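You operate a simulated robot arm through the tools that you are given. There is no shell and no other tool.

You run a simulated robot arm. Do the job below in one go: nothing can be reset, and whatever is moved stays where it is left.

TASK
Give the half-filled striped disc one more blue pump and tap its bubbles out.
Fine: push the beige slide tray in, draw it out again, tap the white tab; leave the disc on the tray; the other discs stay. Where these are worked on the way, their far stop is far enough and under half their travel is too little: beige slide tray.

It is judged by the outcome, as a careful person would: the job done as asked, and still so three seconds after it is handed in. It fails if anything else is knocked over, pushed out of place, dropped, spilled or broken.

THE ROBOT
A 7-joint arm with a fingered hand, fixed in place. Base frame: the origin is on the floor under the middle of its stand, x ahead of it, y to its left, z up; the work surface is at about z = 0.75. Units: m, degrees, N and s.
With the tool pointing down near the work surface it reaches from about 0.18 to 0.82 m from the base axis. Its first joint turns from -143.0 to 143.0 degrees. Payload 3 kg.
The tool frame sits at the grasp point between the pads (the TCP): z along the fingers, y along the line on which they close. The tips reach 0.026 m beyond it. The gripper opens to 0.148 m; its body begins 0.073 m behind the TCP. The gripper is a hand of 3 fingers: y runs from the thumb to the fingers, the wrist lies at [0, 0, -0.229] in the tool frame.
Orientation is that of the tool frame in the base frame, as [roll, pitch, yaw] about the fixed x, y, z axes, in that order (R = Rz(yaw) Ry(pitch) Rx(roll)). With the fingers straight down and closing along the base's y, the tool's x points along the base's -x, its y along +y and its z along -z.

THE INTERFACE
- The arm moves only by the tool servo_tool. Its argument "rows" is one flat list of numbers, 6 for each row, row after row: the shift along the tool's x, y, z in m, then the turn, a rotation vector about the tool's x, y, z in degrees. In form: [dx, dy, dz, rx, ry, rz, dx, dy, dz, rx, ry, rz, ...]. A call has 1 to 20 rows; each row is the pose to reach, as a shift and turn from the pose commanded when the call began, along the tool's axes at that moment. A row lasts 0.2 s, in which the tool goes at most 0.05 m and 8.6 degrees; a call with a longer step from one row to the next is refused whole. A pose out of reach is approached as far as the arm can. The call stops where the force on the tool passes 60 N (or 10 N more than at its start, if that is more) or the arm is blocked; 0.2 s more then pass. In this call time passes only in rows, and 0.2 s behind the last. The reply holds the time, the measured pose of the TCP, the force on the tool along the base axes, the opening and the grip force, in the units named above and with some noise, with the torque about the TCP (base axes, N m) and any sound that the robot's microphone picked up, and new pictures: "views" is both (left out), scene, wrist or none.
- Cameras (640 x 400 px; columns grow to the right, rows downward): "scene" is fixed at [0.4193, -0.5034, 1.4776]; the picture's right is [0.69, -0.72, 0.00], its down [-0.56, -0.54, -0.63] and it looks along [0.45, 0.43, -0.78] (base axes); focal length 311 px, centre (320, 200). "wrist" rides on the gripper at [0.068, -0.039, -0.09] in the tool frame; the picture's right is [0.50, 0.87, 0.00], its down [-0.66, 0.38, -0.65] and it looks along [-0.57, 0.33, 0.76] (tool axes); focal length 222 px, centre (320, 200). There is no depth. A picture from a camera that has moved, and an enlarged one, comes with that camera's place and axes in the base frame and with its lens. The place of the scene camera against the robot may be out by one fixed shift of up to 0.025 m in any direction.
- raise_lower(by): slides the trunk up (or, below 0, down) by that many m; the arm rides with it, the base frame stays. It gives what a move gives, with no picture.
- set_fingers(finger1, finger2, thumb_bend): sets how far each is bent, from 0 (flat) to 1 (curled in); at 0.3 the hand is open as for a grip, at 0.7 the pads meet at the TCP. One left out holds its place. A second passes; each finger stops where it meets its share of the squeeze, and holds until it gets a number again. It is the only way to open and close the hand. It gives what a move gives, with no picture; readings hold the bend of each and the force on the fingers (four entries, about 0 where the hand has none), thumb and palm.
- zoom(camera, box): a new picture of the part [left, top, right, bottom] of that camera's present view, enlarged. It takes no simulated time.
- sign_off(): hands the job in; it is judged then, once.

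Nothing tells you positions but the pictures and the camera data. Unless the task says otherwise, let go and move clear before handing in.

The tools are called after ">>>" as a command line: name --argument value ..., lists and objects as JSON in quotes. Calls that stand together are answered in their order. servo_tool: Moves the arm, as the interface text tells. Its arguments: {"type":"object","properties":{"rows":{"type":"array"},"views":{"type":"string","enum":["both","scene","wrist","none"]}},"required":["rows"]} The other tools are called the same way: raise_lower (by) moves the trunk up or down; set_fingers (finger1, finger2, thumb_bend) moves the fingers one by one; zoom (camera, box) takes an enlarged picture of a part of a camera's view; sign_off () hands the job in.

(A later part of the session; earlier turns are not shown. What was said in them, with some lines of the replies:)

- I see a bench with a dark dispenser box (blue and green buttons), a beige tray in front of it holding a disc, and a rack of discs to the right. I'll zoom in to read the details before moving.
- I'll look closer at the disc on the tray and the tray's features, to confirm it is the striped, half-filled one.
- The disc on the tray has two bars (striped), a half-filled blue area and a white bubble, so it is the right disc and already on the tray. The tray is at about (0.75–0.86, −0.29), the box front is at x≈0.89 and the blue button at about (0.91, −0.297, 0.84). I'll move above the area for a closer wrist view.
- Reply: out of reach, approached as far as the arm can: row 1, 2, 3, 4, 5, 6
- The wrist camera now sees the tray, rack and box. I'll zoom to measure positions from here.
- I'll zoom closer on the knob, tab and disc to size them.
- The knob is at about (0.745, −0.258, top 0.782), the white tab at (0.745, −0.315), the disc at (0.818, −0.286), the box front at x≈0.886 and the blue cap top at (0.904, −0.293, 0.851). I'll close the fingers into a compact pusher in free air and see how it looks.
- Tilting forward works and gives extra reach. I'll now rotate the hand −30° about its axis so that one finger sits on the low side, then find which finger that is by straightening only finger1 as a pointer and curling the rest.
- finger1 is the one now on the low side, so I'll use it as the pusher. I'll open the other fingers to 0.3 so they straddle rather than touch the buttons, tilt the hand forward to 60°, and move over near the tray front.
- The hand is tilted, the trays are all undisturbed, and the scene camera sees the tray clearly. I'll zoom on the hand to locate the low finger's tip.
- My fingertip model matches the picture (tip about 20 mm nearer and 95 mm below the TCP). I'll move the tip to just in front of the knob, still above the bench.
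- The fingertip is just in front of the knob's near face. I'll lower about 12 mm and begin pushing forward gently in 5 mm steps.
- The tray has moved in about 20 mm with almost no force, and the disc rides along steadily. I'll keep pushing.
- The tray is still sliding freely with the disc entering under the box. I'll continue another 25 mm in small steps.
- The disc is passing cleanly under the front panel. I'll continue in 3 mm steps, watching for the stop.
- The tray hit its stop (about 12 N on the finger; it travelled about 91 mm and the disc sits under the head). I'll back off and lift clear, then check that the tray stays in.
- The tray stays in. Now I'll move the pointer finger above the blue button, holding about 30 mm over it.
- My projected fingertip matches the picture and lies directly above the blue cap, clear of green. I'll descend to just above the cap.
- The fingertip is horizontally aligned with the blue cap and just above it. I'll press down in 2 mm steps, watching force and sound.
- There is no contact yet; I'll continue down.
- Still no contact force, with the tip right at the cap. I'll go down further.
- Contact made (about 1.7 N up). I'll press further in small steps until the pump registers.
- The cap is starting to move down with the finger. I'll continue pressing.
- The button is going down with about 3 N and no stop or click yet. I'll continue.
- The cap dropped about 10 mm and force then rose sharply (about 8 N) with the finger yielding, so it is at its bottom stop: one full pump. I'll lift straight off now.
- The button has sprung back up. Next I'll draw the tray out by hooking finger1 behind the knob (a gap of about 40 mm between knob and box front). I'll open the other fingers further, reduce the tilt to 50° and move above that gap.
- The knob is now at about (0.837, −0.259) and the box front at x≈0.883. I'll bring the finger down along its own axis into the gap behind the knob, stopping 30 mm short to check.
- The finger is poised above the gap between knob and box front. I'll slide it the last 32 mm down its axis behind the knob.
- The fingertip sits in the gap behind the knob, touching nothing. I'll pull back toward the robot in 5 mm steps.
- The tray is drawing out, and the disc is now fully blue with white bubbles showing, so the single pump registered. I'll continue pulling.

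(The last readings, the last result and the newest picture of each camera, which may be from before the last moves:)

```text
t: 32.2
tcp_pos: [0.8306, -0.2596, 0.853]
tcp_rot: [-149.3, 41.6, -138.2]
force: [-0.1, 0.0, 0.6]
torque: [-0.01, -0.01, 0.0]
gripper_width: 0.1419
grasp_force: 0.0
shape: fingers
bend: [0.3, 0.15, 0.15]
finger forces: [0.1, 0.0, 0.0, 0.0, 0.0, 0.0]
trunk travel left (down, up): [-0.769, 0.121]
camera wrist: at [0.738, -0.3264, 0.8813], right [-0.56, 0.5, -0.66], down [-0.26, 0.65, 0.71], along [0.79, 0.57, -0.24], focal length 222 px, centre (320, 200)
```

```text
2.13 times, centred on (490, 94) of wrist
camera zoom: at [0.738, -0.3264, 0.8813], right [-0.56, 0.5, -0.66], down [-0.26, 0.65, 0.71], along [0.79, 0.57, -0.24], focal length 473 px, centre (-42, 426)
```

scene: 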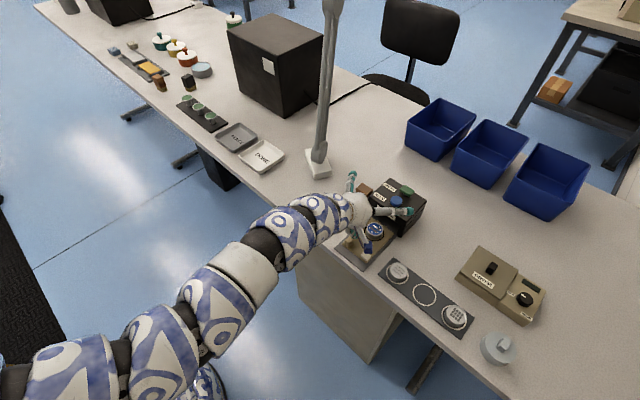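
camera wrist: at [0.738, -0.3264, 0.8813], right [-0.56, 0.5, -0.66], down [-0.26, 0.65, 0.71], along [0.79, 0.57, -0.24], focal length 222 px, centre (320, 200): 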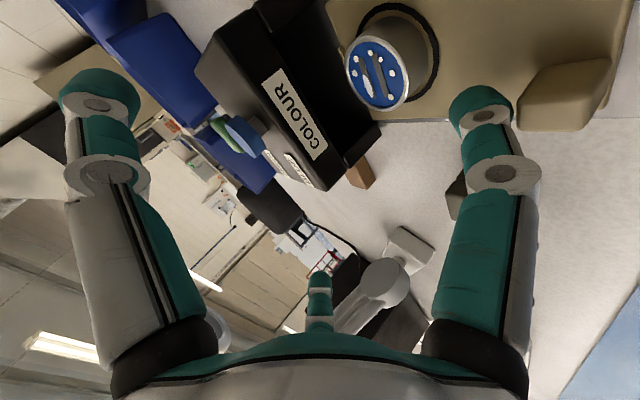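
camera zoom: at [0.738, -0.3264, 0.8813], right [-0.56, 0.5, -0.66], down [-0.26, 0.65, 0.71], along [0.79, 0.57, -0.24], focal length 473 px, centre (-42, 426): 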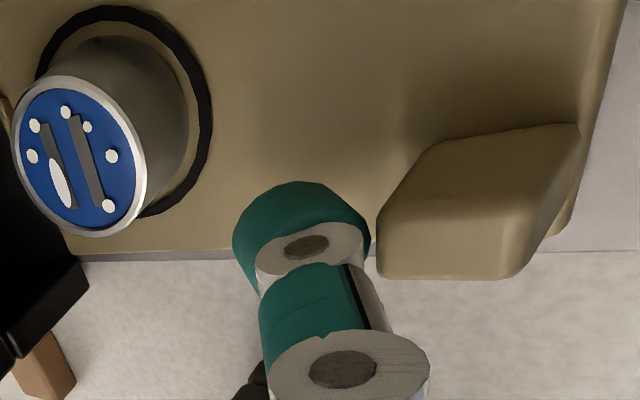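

About 20 mm of travel remains to the out-stop. I'll continue gently and watch for the stop.

>>> servo_tool --rows '[0.0028, 0.0016, -0.0038, 0, 0, 0, 0.0056, 0.0032, -0.0077, 0, 0, 0, 0.0084, 0.0048, -0.0115, 0, 0, 0, 0.01, 0.0058, -0.0138, 0, 0, 0, 0.0117, 0.0067, -0.0161, 0, 0, 0]' --views "both"

>>> zoom --camera "scene" --box '[310, 170, 430, 270]'

>>> zoom --camera "wrist" --box '[340, 0, 640, 188]'

```text
t: 33.4
tcp_pos: [0.8102, -0.2596, 0.8543]
tcp_rot: [-149.1, 41.6, -138.1]
force: [-0.7, -0.8, -0.1]
torque: [0.04, -0.02, 0.0]
gripper_width: 0.1414
grasp_force: 0.1
shape: fingers
bend: [0.3, 0.15, 0.15]
finger forces: [0.0, 0.1, 0.1, 0.0, 0.1, 0.0]
trunk travel left (down, up): [-0.769, 0.121]
camera wrist: at [0.717, -0.326, 0.8821], right [-0.56, 0.5, -0.66], down [-0.26, 0.66, 0.71], along [0.79, 0.57, -0.24], focal length 222 px, centre (320, 200)
```

scene: 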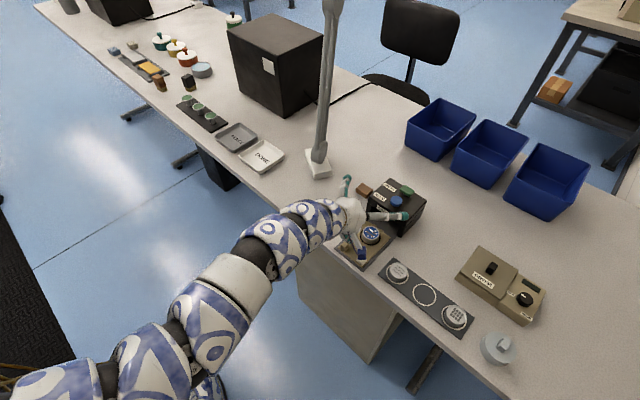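
wrist: 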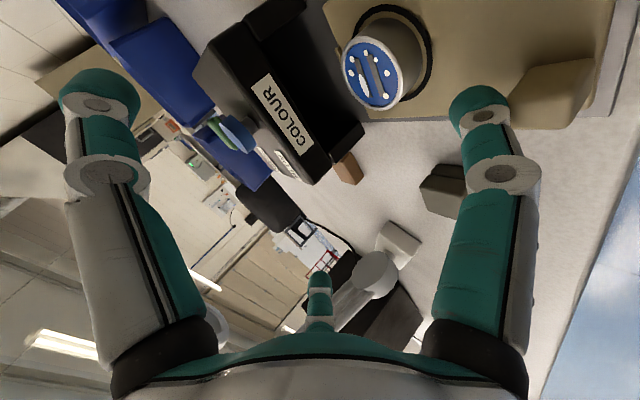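

```text
4.00 times, centred on (370, 220) of scene
camera zoom: at [0.4193, -0.5034, 1.4776], right [0.69, -0.72, 0.0], down [-0.56, -0.54, -0.63], along [0.45, 0.43, -0.78], focal length 1245 px, centre (120, 120)
```

zoom: 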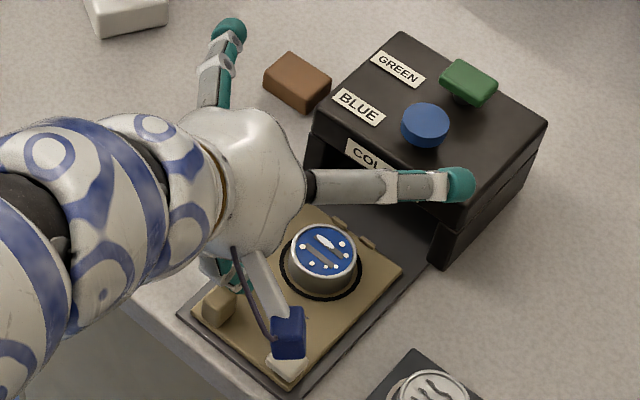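

```text
2.13 times, centred on (490, 94) of wrist
camera zoom: at [0.717, -0.326, 0.8821], right [-0.56, 0.5, -0.66], down [-0.26, 0.66, 0.71], along [0.79, 0.57, -0.24], focal length 473 px, centre (-42, 426)
```

zoom: 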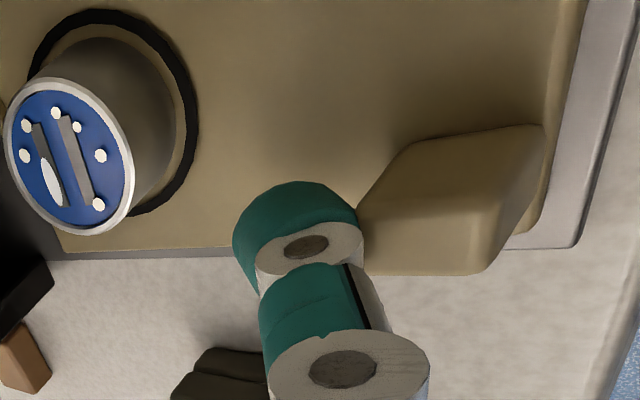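

The finger is right up against the knob. I'll pull a little further to confirm the out-stop.

>>> servo_tool --rows '[0.0011, 0.0006, -0.0015, 0, 0, 0, 0.0022, 0.0013, -0.0031, 0, 0, 0]' --views "wrist"

>>> zoom --camera "wrist" --box '[340, 0, 640, 188]'

>>> zoom --camera "scene" --box '[310, 170, 430, 270]'

```text
t: 34.0
tcp_pos: [0.8057, -0.2592, 0.8554]
tcp_rot: [-149.2, 41.6, -138.1]
force: [-0.5, -0.3, 0.1]
torque: [-0.03, 0.0, 0.03]
gripper_width: 0.1407
grasp_force: 0.0
shape: fingers
bend: [0.31, 0.15, 0.15]
finger forces: [0.5, 0.1, 0.0, 0.0, 0.0, 0.0]
trunk travel left (down, up): [-0.769, 0.121]
camera wrist: at [0.7134, -0.3257, 0.8824], right [-0.56, 0.5, -0.66], down [-0.26, 0.65, 0.71], along [0.79, 0.57, -0.23], focal length 222 px, centre (320, 200)
```

wrist: 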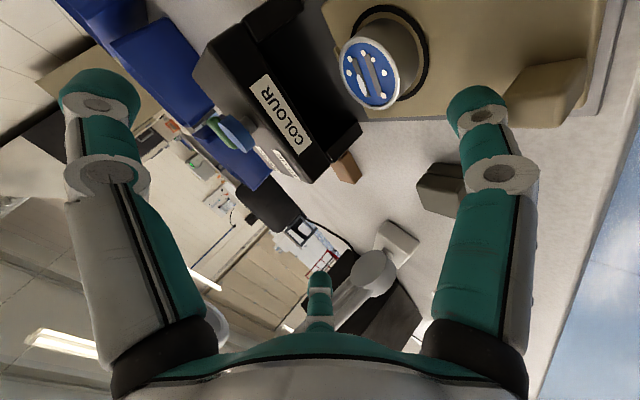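

```text
2.13 times, centred on (490, 94) of wrist
camera zoom: at [0.7134, -0.3257, 0.8824], right [-0.56, 0.5, -0.66], down [-0.26, 0.65, 0.71], along [0.79, 0.57, -0.23], focal length 473 px, centre (-42, 426)
```

zoom: 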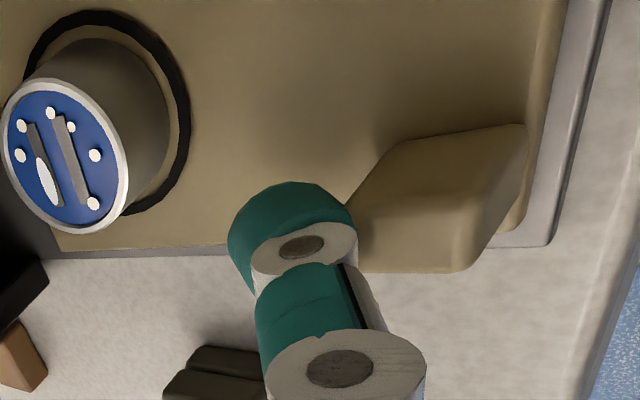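

```text
4.00 times, centred on (370, 220) of scene
camera zoom: at [0.4193, -0.5034, 1.4776], right [0.69, -0.72, 0.0], down [-0.56, -0.54, -0.63], along [0.45, 0.43, -0.78], focal length 1245 px, centre (120, 120)
```

zoom: 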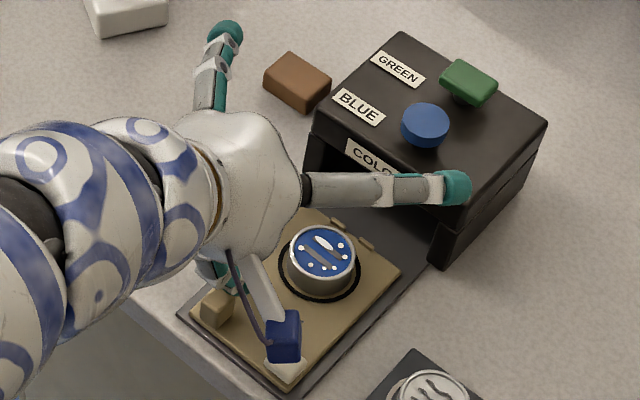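

The knob's picture position matches its original place. One more small pull will confirm the stop by force.

>>> servo_tool --rows '[0.0011, 0.0006, -0.0015, 0, 0, 0, 0.0022, 0.0013, -0.0031, 0, 0, 0]' --views "wrist"

>>> zoom --camera "scene" --box '[310, 170, 430, 270]'

```text
t: 34.6
tcp_pos: [0.8022, -0.2579, 0.8548]
tcp_rot: [-149.2, 41.7, -138.0]
force: [1.3, 0.3, 0.8]
torque: [0.01, -0.06, 0.01]
gripper_width: 0.1397
grasp_force: 0.8
shape: fingers
bend: [0.32, 0.15, 0.15]
finger forces: [1.8, 0.0, 0.0, 0.1, 0.1, 0.1]
trunk travel left (down, up): [-0.769, 0.121]
camera wrist: at [0.7097, -0.3259, 0.8824], right [-0.56, 0.5, -0.66], down [-0.26, 0.65, 0.71], along [0.79, 0.57, -0.23], focal length 222 px, centre (320, 200)
```

wrist: 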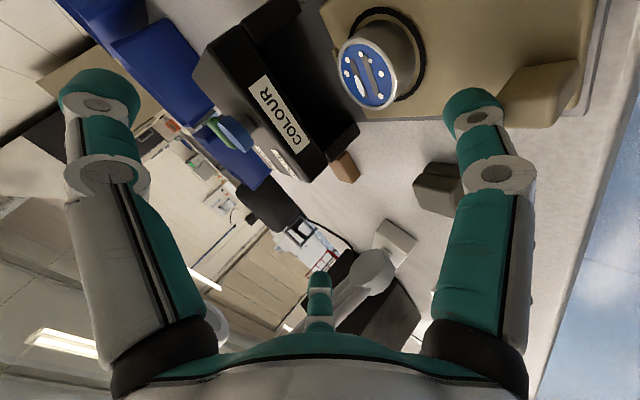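

```text
4.00 times, centred on (370, 220) of scene
camera zoom: at [0.4193, -0.5034, 1.4776], right [0.69, -0.72, 0.0], down [-0.56, -0.54, -0.63], along [0.45, 0.43, -0.78], focal length 1245 px, centre (120, 120)
```

zoom: 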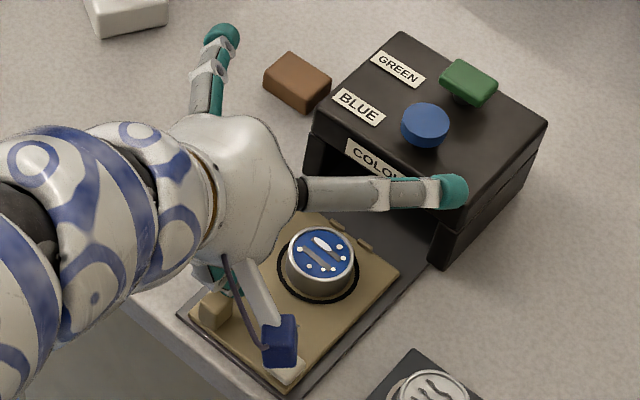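

The tray is at its out-stop (finger force rising, knob not moving). I'll move forward a touch to unhook, then retreat up along the finger axis.

>>> servo_tool --rows '[-0.0033, -0.0019, 0.0046, 0, 0, 0, -0.0098, -0.0057, -0.0139, 0, 0, 0, -0.0163, -0.0094, -0.0325, 0, 0, 0, -0.0228, -0.0132, -0.051, 0, 0, 0, -0.0292, -0.0169, -0.0695, 0, 0, 0]' --views "both"

>>> zoom --camera "scene" --box '[310, 170, 430, 270]'

>>> zoom --camera "wrist" --box '[340, 0, 640, 188]'

```text
t: 35.8
tcp_pos: [0.7709, -0.2572, 0.9254]
tcp_rot: [-149.2, 41.6, -138.2]
force: [0.0, -0.1, -0.2]
torque: [-0.01, 0.0, 0.01]
gripper_width: 0.1419
grasp_force: 0.0
shape: fingers
bend: [0.3, 0.15, 0.15]
finger forces: [0.0, 0.0, 0.0, 0.0, 0.0, 0.0]
trunk travel left (down, up): [-0.769, 0.121]
camera wrist: at [0.6785, -0.3255, 0.9525], right [-0.56, 0.5, -0.66], down [-0.26, 0.65, 0.71], along [0.79, 0.57, -0.23], focal length 222 px, centre (320, 200)
```

scene: 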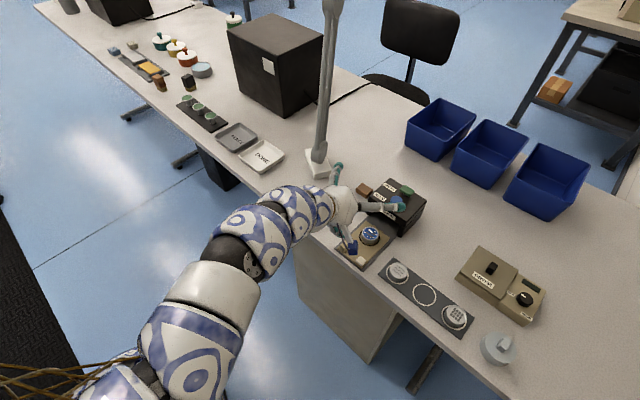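
wrist: 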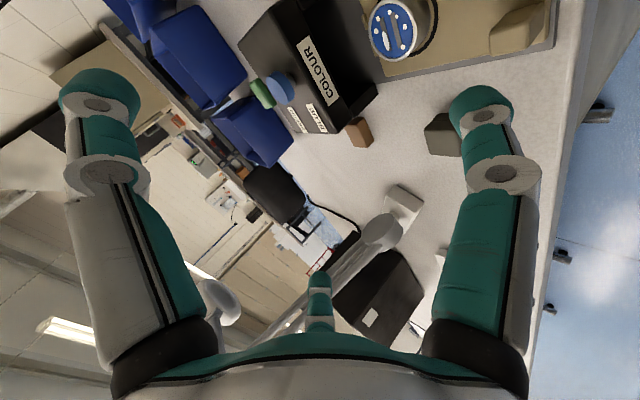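

```text
4.00 times, centred on (370, 220) of scene
camera zoom: at [0.4193, -0.5034, 1.4776], right [0.69, -0.72, 0.0], down [-0.56, -0.54, -0.63], along [0.45, 0.43, -0.78], focal length 1245 px, centre (120, 120)
```

zoom: 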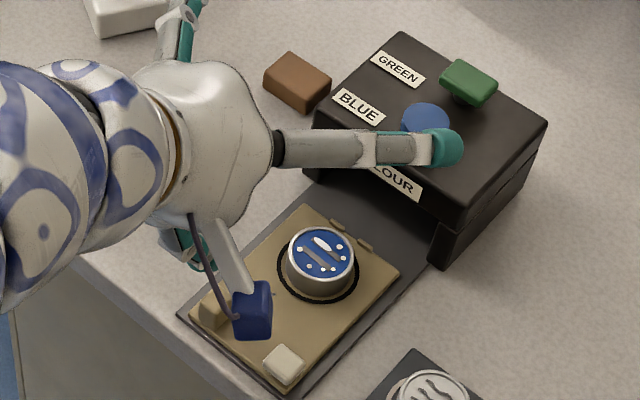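

```text
2.13 times, centred on (490, 94) of wrist
camera zoom: at [0.6785, -0.3255, 0.9525], right [-0.56, 0.5, -0.66], down [-0.26, 0.65, 0.71], along [0.79, 0.57, -0.23], focal length 473 px, centre (-42, 426)
```

zoom: 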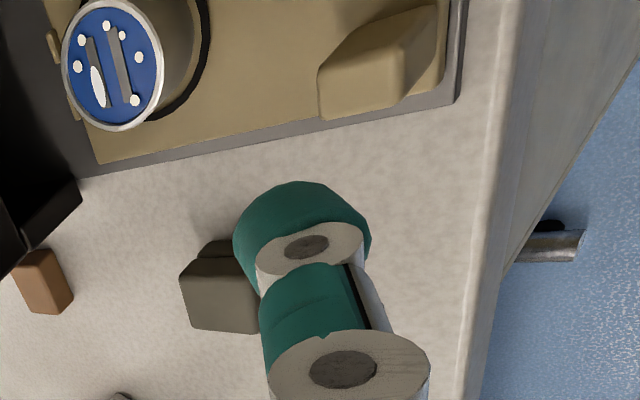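

The tray is back out with the disc in its ring. Next I'll move the fingertip above the white tab at about (0.745, −0.315).

>>> servo_tool --rows '[0.0116, -0.0152, 0.0098, 0, 0, 0, 0.0233, -0.0305, 0.0196, 0, 0, 0, 0.0349, -0.0457, 0.0294, 0, 0, 0]' --views "both"

>>> zoom --camera "scene" --box '[310, 190, 430, 290]'

>>> zoom --camera "wrist" --box '[340, 0, 640, 188]'

```text
t: 36.6
tcp_pos: [0.7874, -0.3173, 0.9]
tcp_rot: [-149.2, 41.7, -138.1]
force: [0.7, 0.1, 0.0]
torque: [0.02, 0.02, 0.02]
gripper_width: 0.1419
grasp_force: 0.1
shape: fingers
bend: [0.3, 0.15, 0.15]
finger forces: [0.0, 0.0, 0.1, 0.0, 0.0, 0.0]
trunk travel left (down, up): [-0.769, 0.121]
camera wrist: at [0.6958, -0.3836, 0.9277], right [-0.56, 0.5, -0.66], down [-0.26, 0.65, 0.71], along [0.79, 0.57, -0.24], focal length 222 px, centre (320, 200)
```

scene: 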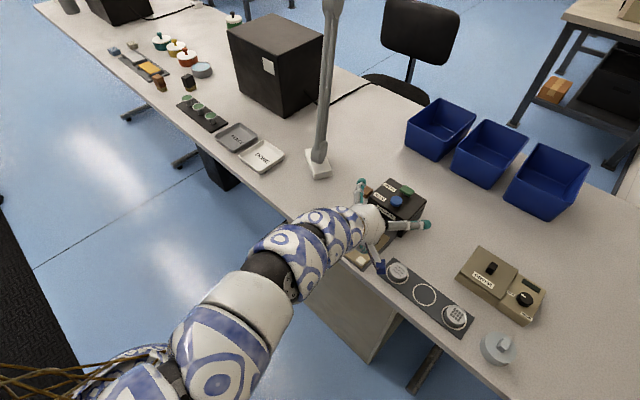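
wrist: 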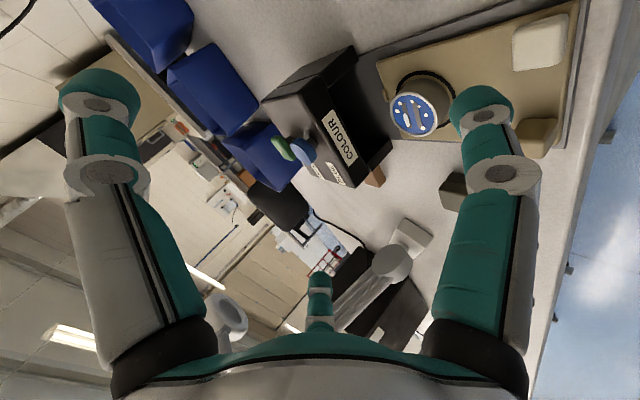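

```text
4.00 times, centred on (370, 240) of scene
camera zoom: at [0.4193, -0.5034, 1.4776], right [0.69, -0.72, 0.0], down [-0.56, -0.54, -0.63], along [0.45, 0.43, -0.78], focal length 1245 px, centre (120, 40)
```

zoom: 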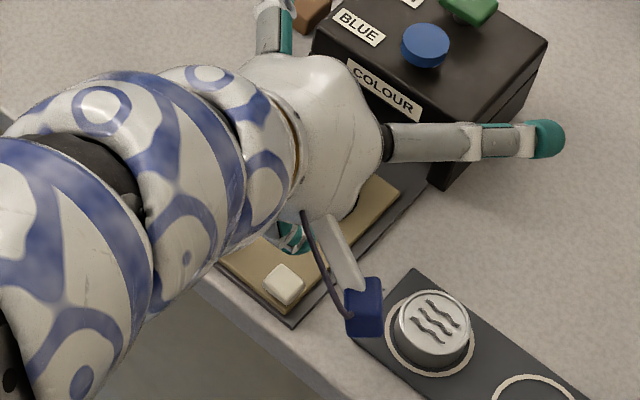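

```text
2.13 times, centred on (490, 94) of wrist
camera zoom: at [0.6958, -0.3836, 0.9277], right [-0.56, 0.5, -0.66], down [-0.26, 0.65, 0.71], along [0.79, 0.57, -0.24], focal length 473 px, centre (-42, 426)
```

zoom: 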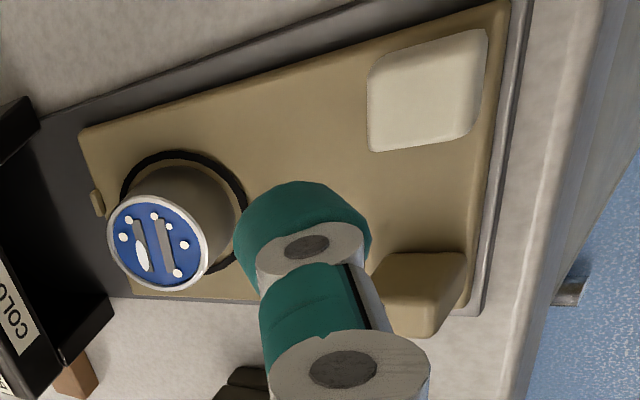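

The fingertip is directly over the tab. I'll descend to a few millimetres above it.

>>> servo_tool --rows '[0.008, 0.0046, 0.0077, 0, 0, 0, 0.0159, 0.0092, 0.0154, 0, 0, 0, 0.0232, 0.0134, 0.0225, 0, 0, 0]' --views "both"

>>> zoom --camera "scene" --box '[310, 190, 430, 290]'

>>> zoom --camera "wrist" --box '[340, 0, 640, 188]'

```text
t: 37.4
tcp_pos: [0.7889, -0.3157, 0.865]
tcp_rot: [-149.2, 41.6, -138.0]
force: [0.7, 0.0, -0.2]
torque: [0.01, 0.0, 0.0]
gripper_width: 0.1416
grasp_force: 0.1
shape: fingers
bend: [0.3, 0.15, 0.15]
finger forces: [0.1, 0.1, 0.0, 0.0, 0.1, 0.1]
trunk travel left (down, up): [-0.769, 0.121]
camera wrist: at [0.696, -0.3824, 0.8927], right [-0.56, 0.5, -0.66], down [-0.26, 0.65, 0.71], along [0.79, 0.57, -0.24], focal length 222 px, centre (320, 200)
```

scene: 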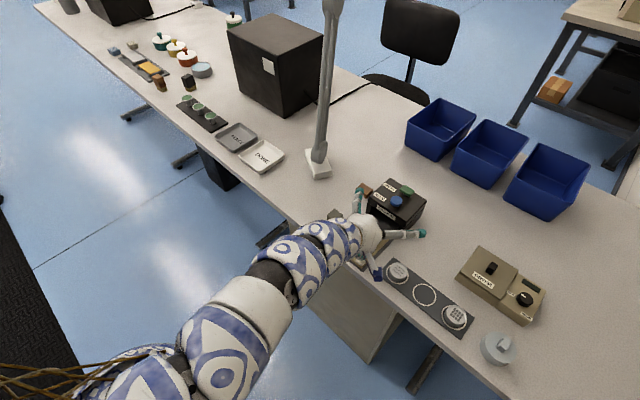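
wrist: 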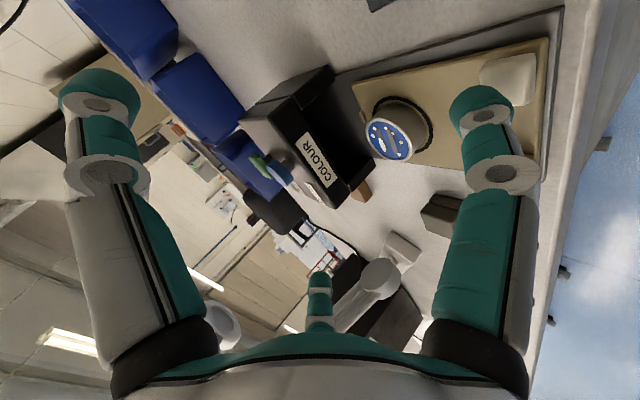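

```text
4.00 times, centred on (370, 240) of scene
camera zoom: at [0.4193, -0.5034, 1.4776], right [0.69, -0.72, 0.0], down [-0.56, -0.54, -0.63], along [0.45, 0.43, -0.78], focal length 1245 px, centre (120, 40)
```

zoom: 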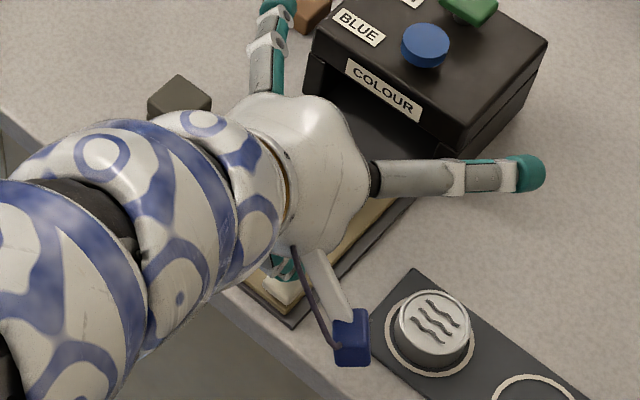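

```text
2.13 times, centred on (490, 94) of wrist
camera zoom: at [0.696, -0.3824, 0.8927], right [-0.56, 0.5, -0.66], down [-0.26, 0.65, 0.71], along [0.79, 0.57, -0.24], focal length 473 px, centre (-42, 426)
```

zoom: 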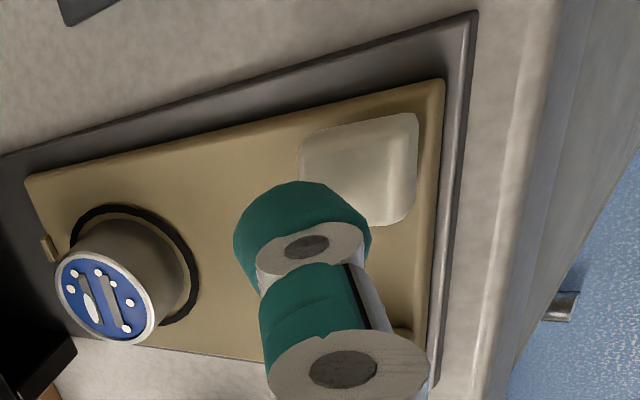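

The fingertip is about 10 mm above the tab, aligned with it. I'll go down in 2 mm steps to touch it.

>>> servo_tool --rows '[0.0013, 0.0008, 0.0013, 0, 0, 0, 0.0027, 0.0015, 0.0026, 0, 0, 0, 0.004, 0.0023, 0.0039, 0, 0, 0, 0.0053, 0.0031, 0.0052, 0, 0, 0, 0.0066, 0.0038, 0.0064, 0, 0, 0]' --views "wrist"

>>> zoom --camera "wrist" --box '[340, 0, 640, 188]'

```text
t: 38.6
tcp_pos: [0.7883, -0.315, 0.8555]
tcp_rot: [-149.2, 41.6, -137.9]
force: [-0.4, -0.2, 2.7]
torque: [0.01, 0.11, -0.01]
gripper_width: 0.1418
grasp_force: 0.9
shape: fingers
bend: [0.3, 0.15, 0.15]
finger forces: [1.9, 0.1, 0.0, 0.0, 0.0, 0.0]
trunk travel left (down, up): [-0.769, 0.121]
camera wrist: at [0.6959, -0.3829, 0.8829], right [-0.56, 0.5, -0.66], down [-0.26, 0.65, 0.71], along [0.79, 0.57, -0.23], focal length 222 px, centre (320, 200)
```

wrist: 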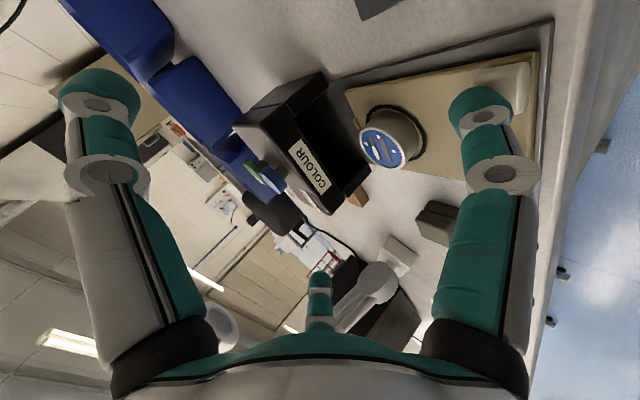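

```text
2.13 times, centred on (490, 94) of wrist
camera zoom: at [0.6959, -0.3829, 0.8829], right [-0.56, 0.5, -0.66], down [-0.26, 0.65, 0.71], along [0.79, 0.57, -0.23], focal length 473 px, centre (-42, 426)
```

zoom: 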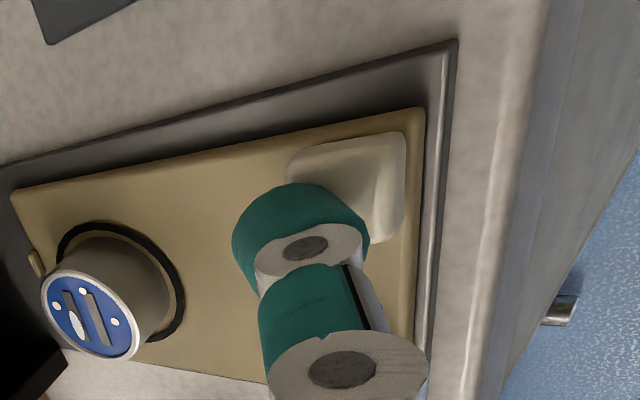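

The first tap registered (contact 2.7 N) and some bubbles are gone. I'll lift slightly, look, and tap again.

>>> zoom --camera "wrist" --box '[345, 100, 425, 172]'

>>> servo_tool --rows '[-0.0033, -0.0019, -0.0032, 0, 0, 0, -0.0066, -0.0038, -0.0064, 0, 0, 0]' --views "wrist"

>>> zoom --camera "wrist" --box '[345, 90, 425, 162]'

```text
5.56 times, centred on (385, 136) of wrist
camera zoom: at [0.6959, -0.3829, 0.8829], right [-0.56, 0.5, -0.66], down [-0.26, 0.65, 0.71], along [0.79, 0.57, -0.23], focal length 1234 px, centre (-41, 556)
```

zoom: 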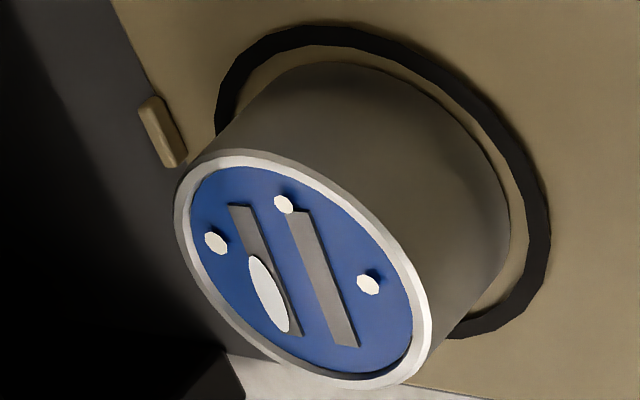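

```text
t: 39.2
tcp_pos: [0.7881, -0.3152, 0.866]
tcp_rot: [-149.2, 41.6, -137.9]
force: [0.3, 0.3, 0.7]
torque: [-0.04, -0.01, -0.05]
gripper_width: 0.1419
grasp_force: 0.1
shape: fingers
bend: [0.3, 0.15, 0.15]
finger forces: [0.0, 0.1, 0.1, 0.1, 0.0, 0.1]
trunk travel left (down, up): [-0.769, 0.121]
camera wrist: at [0.6958, -0.3827, 0.8931], right [-0.56, 0.5, -0.66], down [-0.26, 0.65, 0.71], along [0.79, 0.57, -0.23], focal length 222 px, centre (320, 200)
```

wrist: 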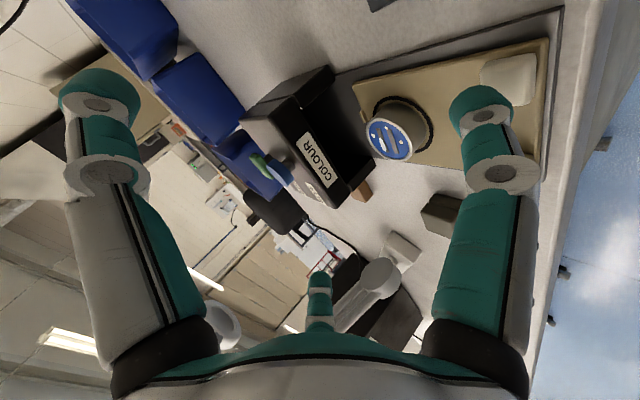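

```text
5.56 times, centred on (385, 126) of wrist
camera zoom: at [0.6958, -0.3827, 0.8931], right [-0.56, 0.5, -0.66], down [-0.26, 0.65, 0.71], along [0.79, 0.57, -0.23], focal length 1234 px, centre (-41, 611)
```

zoom: 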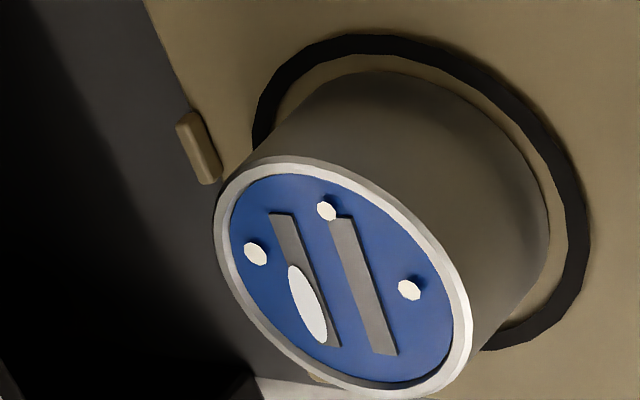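

Three bubbles remain after one tap (the white ellipse is the disc's own mark, as before). I'll tap the tab a second time.

>>> servo_tool --rows '[0.0013, 0.0008, 0.0013, 0, 0, 0, 0.0027, 0.0015, 0.0026, 0, 0, 0, 0.004, 0.0023, 0.0039, 0, 0, 0, 0.0053, 0.0031, 0.0052, 0, 0, 0, 0.0066, 0.0038, 0.0064, 0, 0, 0, 0.0033, 0.0019, 0.0032, 0, 0, 0, 0, 0, 0, 0, 0, 0]' --views "wrist"

>>> zoom --camera "wrist" --box '[345, 90, 425, 162]'

```text
t: 40.8
tcp_pos: [0.7881, -0.3155, 0.8663]
tcp_rot: [-149.3, 41.6, -138.1]
force: [0.7, -0.2, 0.1]
torque: [0.01, -0.01, -0.01]
gripper_width: 0.1417
grasp_force: 0.1
shape: fingers
bend: [0.3, 0.15, 0.15]
finger forces: [0.0, 0.0, 0.0, 0.0, 0.1, 0.0]
trunk travel left (down, up): [-0.769, 0.121]
camera wrist: at [0.6956, -0.3829, 0.8926], right [-0.56, 0.5, -0.66], down [-0.26, 0.65, 0.71], along [0.79, 0.57, -0.24], focal length 222 px, centre (320, 200)
```

wrist: 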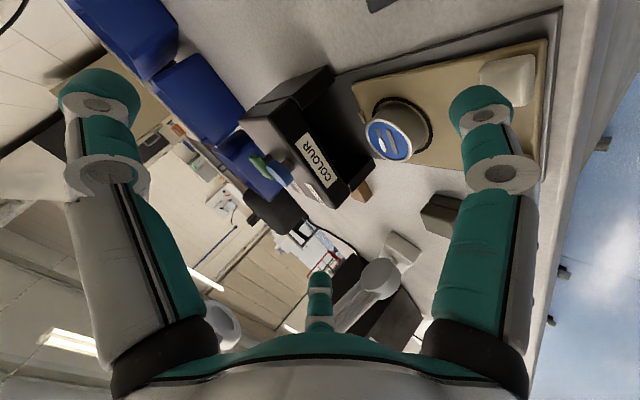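

```text
5.56 times, centred on (385, 126) of wrist
camera zoom: at [0.6956, -0.3829, 0.8926], right [-0.56, 0.5, -0.66], down [-0.26, 0.65, 0.71], along [0.79, 0.57, -0.24], focal length 1234 px, centre (-41, 611)
```

zoom: 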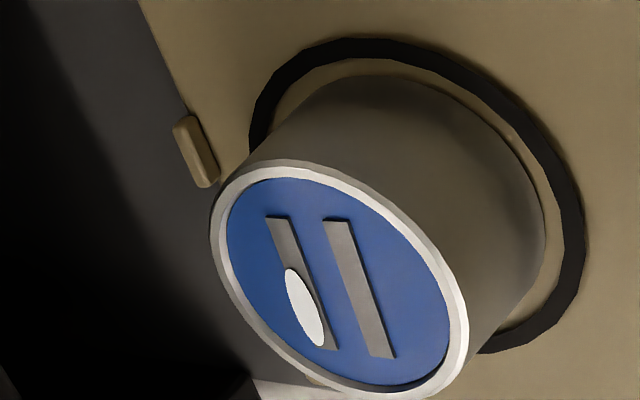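

All the bubbles are gone, and the remaining white ellipse is the same sheen seen from the start. I'll lift straight up and back away clear of everything, then inspect.

>>> servo_tool --rows '[-0.0133, -0.0077, -0.0129, 0, 0, 0, -0.0398, -0.023, -0.0386, 0, 0, 0, -0.0597, -0.0345, -0.0579, 0, 0, 0, -0.0796, -0.046, -0.0772, 0, 0, 0, -0.0629, -0.0363, -0.1002, 0, 0, 0, -0.0462, -0.0267, -0.1232, 0, 0, 0, -0.0295, -0.017, -0.1461, 0, 0, 0, -0.0128, -0.0073, -0.1691, 0, 0, 0]' --views "both"

>>> zoom --camera "scene" --box '[310, 160, 560, 360]'

>>> zoom --camera "scene" --box '[330, 205, 410, 275]'

```text
t: 42.6
tcp_pos: [0.668, -0.3153, 0.986]
tcp_rot: [-149.3, 41.6, -138.0]
force: [-0.2, -0.7, 0.2]
torque: [0.02, -0.02, -0.01]
gripper_width: 0.1418
grasp_force: 0.1
shape: fingers
bend: [0.3, 0.15, 0.15]
finger forces: [0.0, 0.0, 0.0, 0.1, 0.0, 0.1]
trunk travel left (down, up): [-0.769, 0.121]
camera wrist: at [0.5757, -0.3822, 1.0136], right [-0.56, 0.5, -0.66], down [-0.26, 0.65, 0.71], along [0.79, 0.57, -0.23], focal length 222 px, centre (320, 200)
```

scene: 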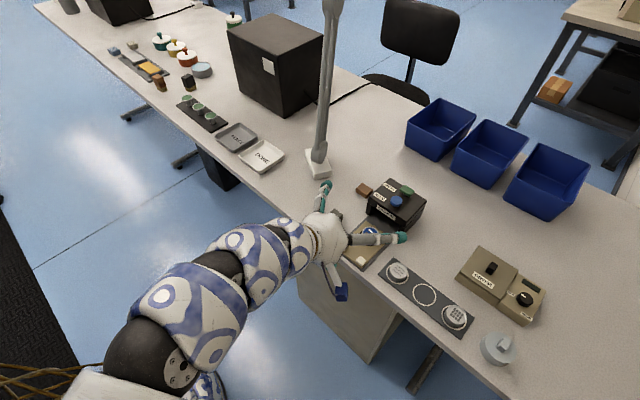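
wrist: 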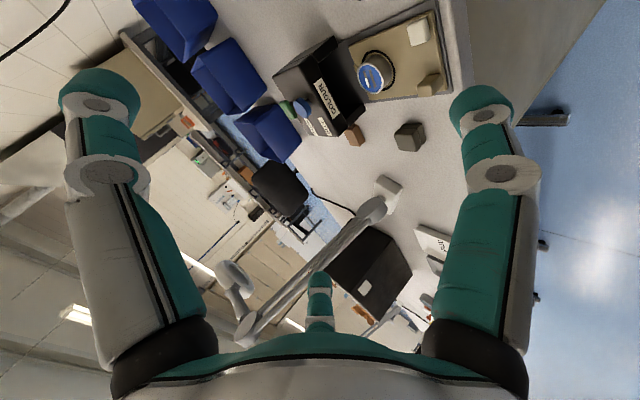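

```text
2.00 times, centred on (435, 260) of scene
camera zoom: at [0.4193, -0.5034, 1.4776], right [0.69, -0.72, 0.0], down [-0.56, -0.54, -0.63], along [0.45, 0.43, -0.78], focal length 623 px, centre (90, 80)
```

zoom: 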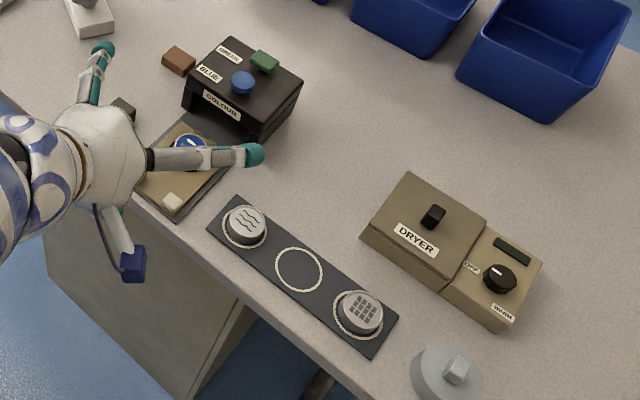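

```text
5.71 times, centred on (370, 240) of scene
camera zoom: at [0.4193, -0.5034, 1.4776], right [0.69, -0.72, 0.0], down [-0.56, -0.54, -0.63], along [0.45, 0.43, -0.78], focal length 1779 px, centre (34, -29)
```

zoom: 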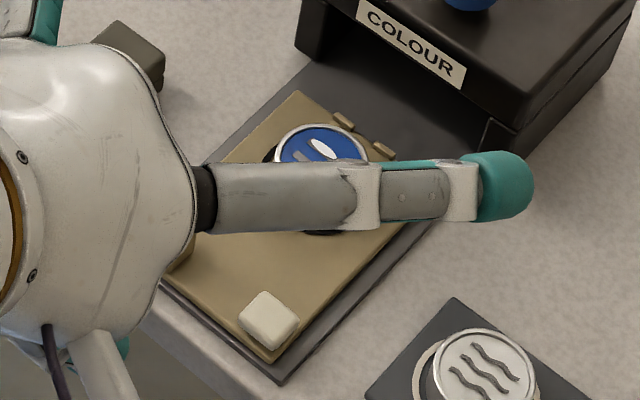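

I'll back off further for an unobstructed final check of the disc and tray.

>>> servo_tool --rows '[0.004, 0.0023, -0.0288, 0, 0, 0, 0.008, 0.0046, -0.0576, 0, 0, 0, 0.0119, 0.0069, -0.0864, 0, 0, 0, 0.0159, 0.0092, -0.1152, 0, 0, 0, 0.0199, 0.0115, -0.144, 0, 0, 0]' --views "both"

>>> zoom --camera "scene" --box '[320, 170, 440, 275]'

>>> zoom --camera "scene" --box '[345, 215, 395, 247]'

```text
t: 43.8
tcp_pos: [0.6098, -0.3158, 1.0205]
tcp_rot: [-149.2, 41.5, -138.0]
force: [0.2, 0.5, -0.2]
torque: [-0.01, -0.02, -0.01]
gripper_width: 0.1419
grasp_force: 0.1
shape: fingers
bend: [0.3, 0.15, 0.15]
finger forces: [0.0, 0.0, 0.1, 0.0, 0.0, 0.0]
out of reach, approached as far as the arm can: row 3, 4, 5
trunk travel left (down, up): [-0.769, 0.121]
camera wrist: at [0.5181, -0.3831, 1.0479], right [-0.56, 0.5, -0.66], down [-0.26, 0.65, 0.71], along [0.79, 0.57, -0.24], focal length 222 px, centre (320, 200)
```

scene: 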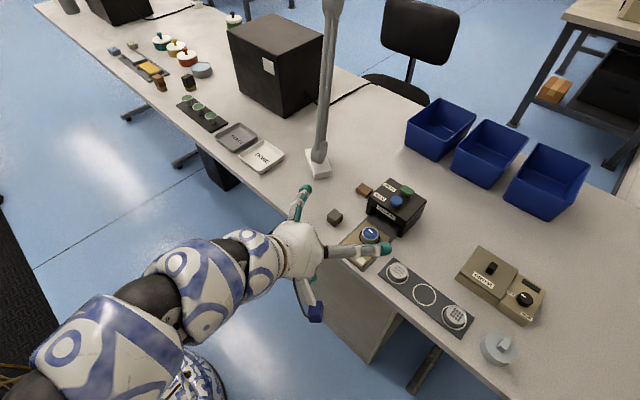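
wrist: 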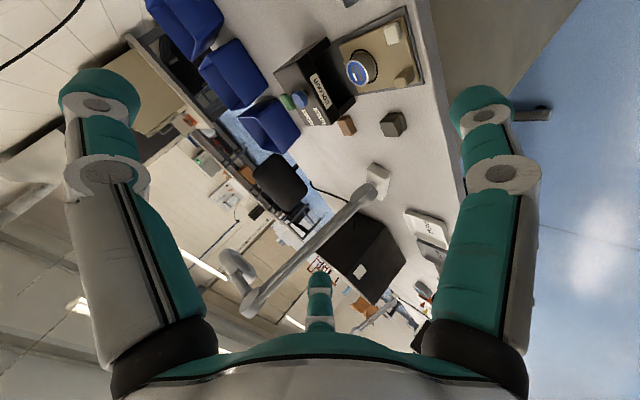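

```text
3.81 times, centred on (380, 222) of scene
camera zoom: at [0.4193, -0.5034, 1.4776], right [0.69, -0.72, 0.0], down [-0.56, -0.54, -0.63], along [0.45, 0.43, -0.78], focal length 1186 px, centre (91, 114)
```

zoom: 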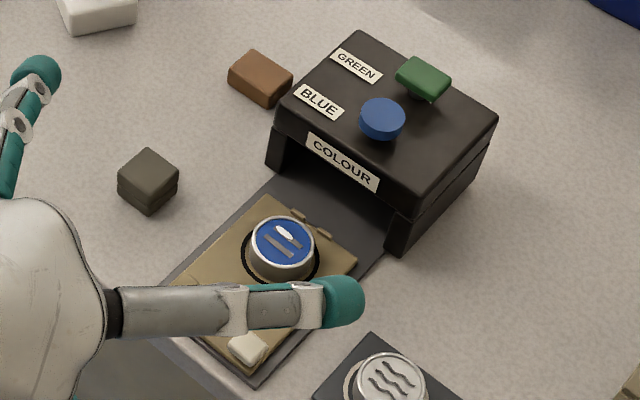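

```text
12.50 times, centred on (370, 231) of scene
camera zoom: at [0.4193, -0.5034, 1.4776], right [0.69, -0.72, 0.0], down [-0.56, -0.54, -0.63], along [0.45, 0.43, -0.78], focal length 3892 px, centre (-305, -188)
```

zoom: 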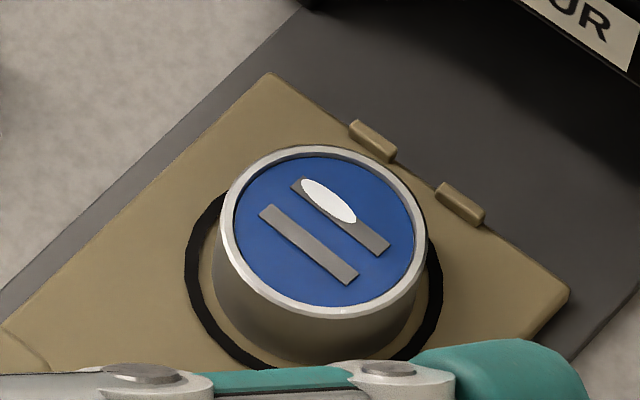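

The disc is full blue with no bubbles left, seated in its ring. The tray is fully out at its original place, and the box, blocks and other discs are where they started. The hand is clear, so I'm handing in.

>>> sign_off

```text
The job is handed in.
```

The striped disc got one more blue pump and its bubbles are tapped out. The job has been handed in, and no verdict came back.

- **Pump:** I pushed the beige tray in to its stop, about 91 mm, and pressed the blue button once down to its bottom stop. The disc went from half-filled to fully blue.
- **Tapping:** I tapped the white tab twice. Three bubbles were left after the first tap and none after the second. A white ellipse still shows on the disc. It was there at the start and did not change with the pump or the taps, so I took it to be a mark or sheen and not a bubble.
- **Final state:** The tray is drawn back out to where it started, with the disc still seated on it. The other discs, the blocks and the box look unmoved in the last pictures, and the hand is clear of the bench.
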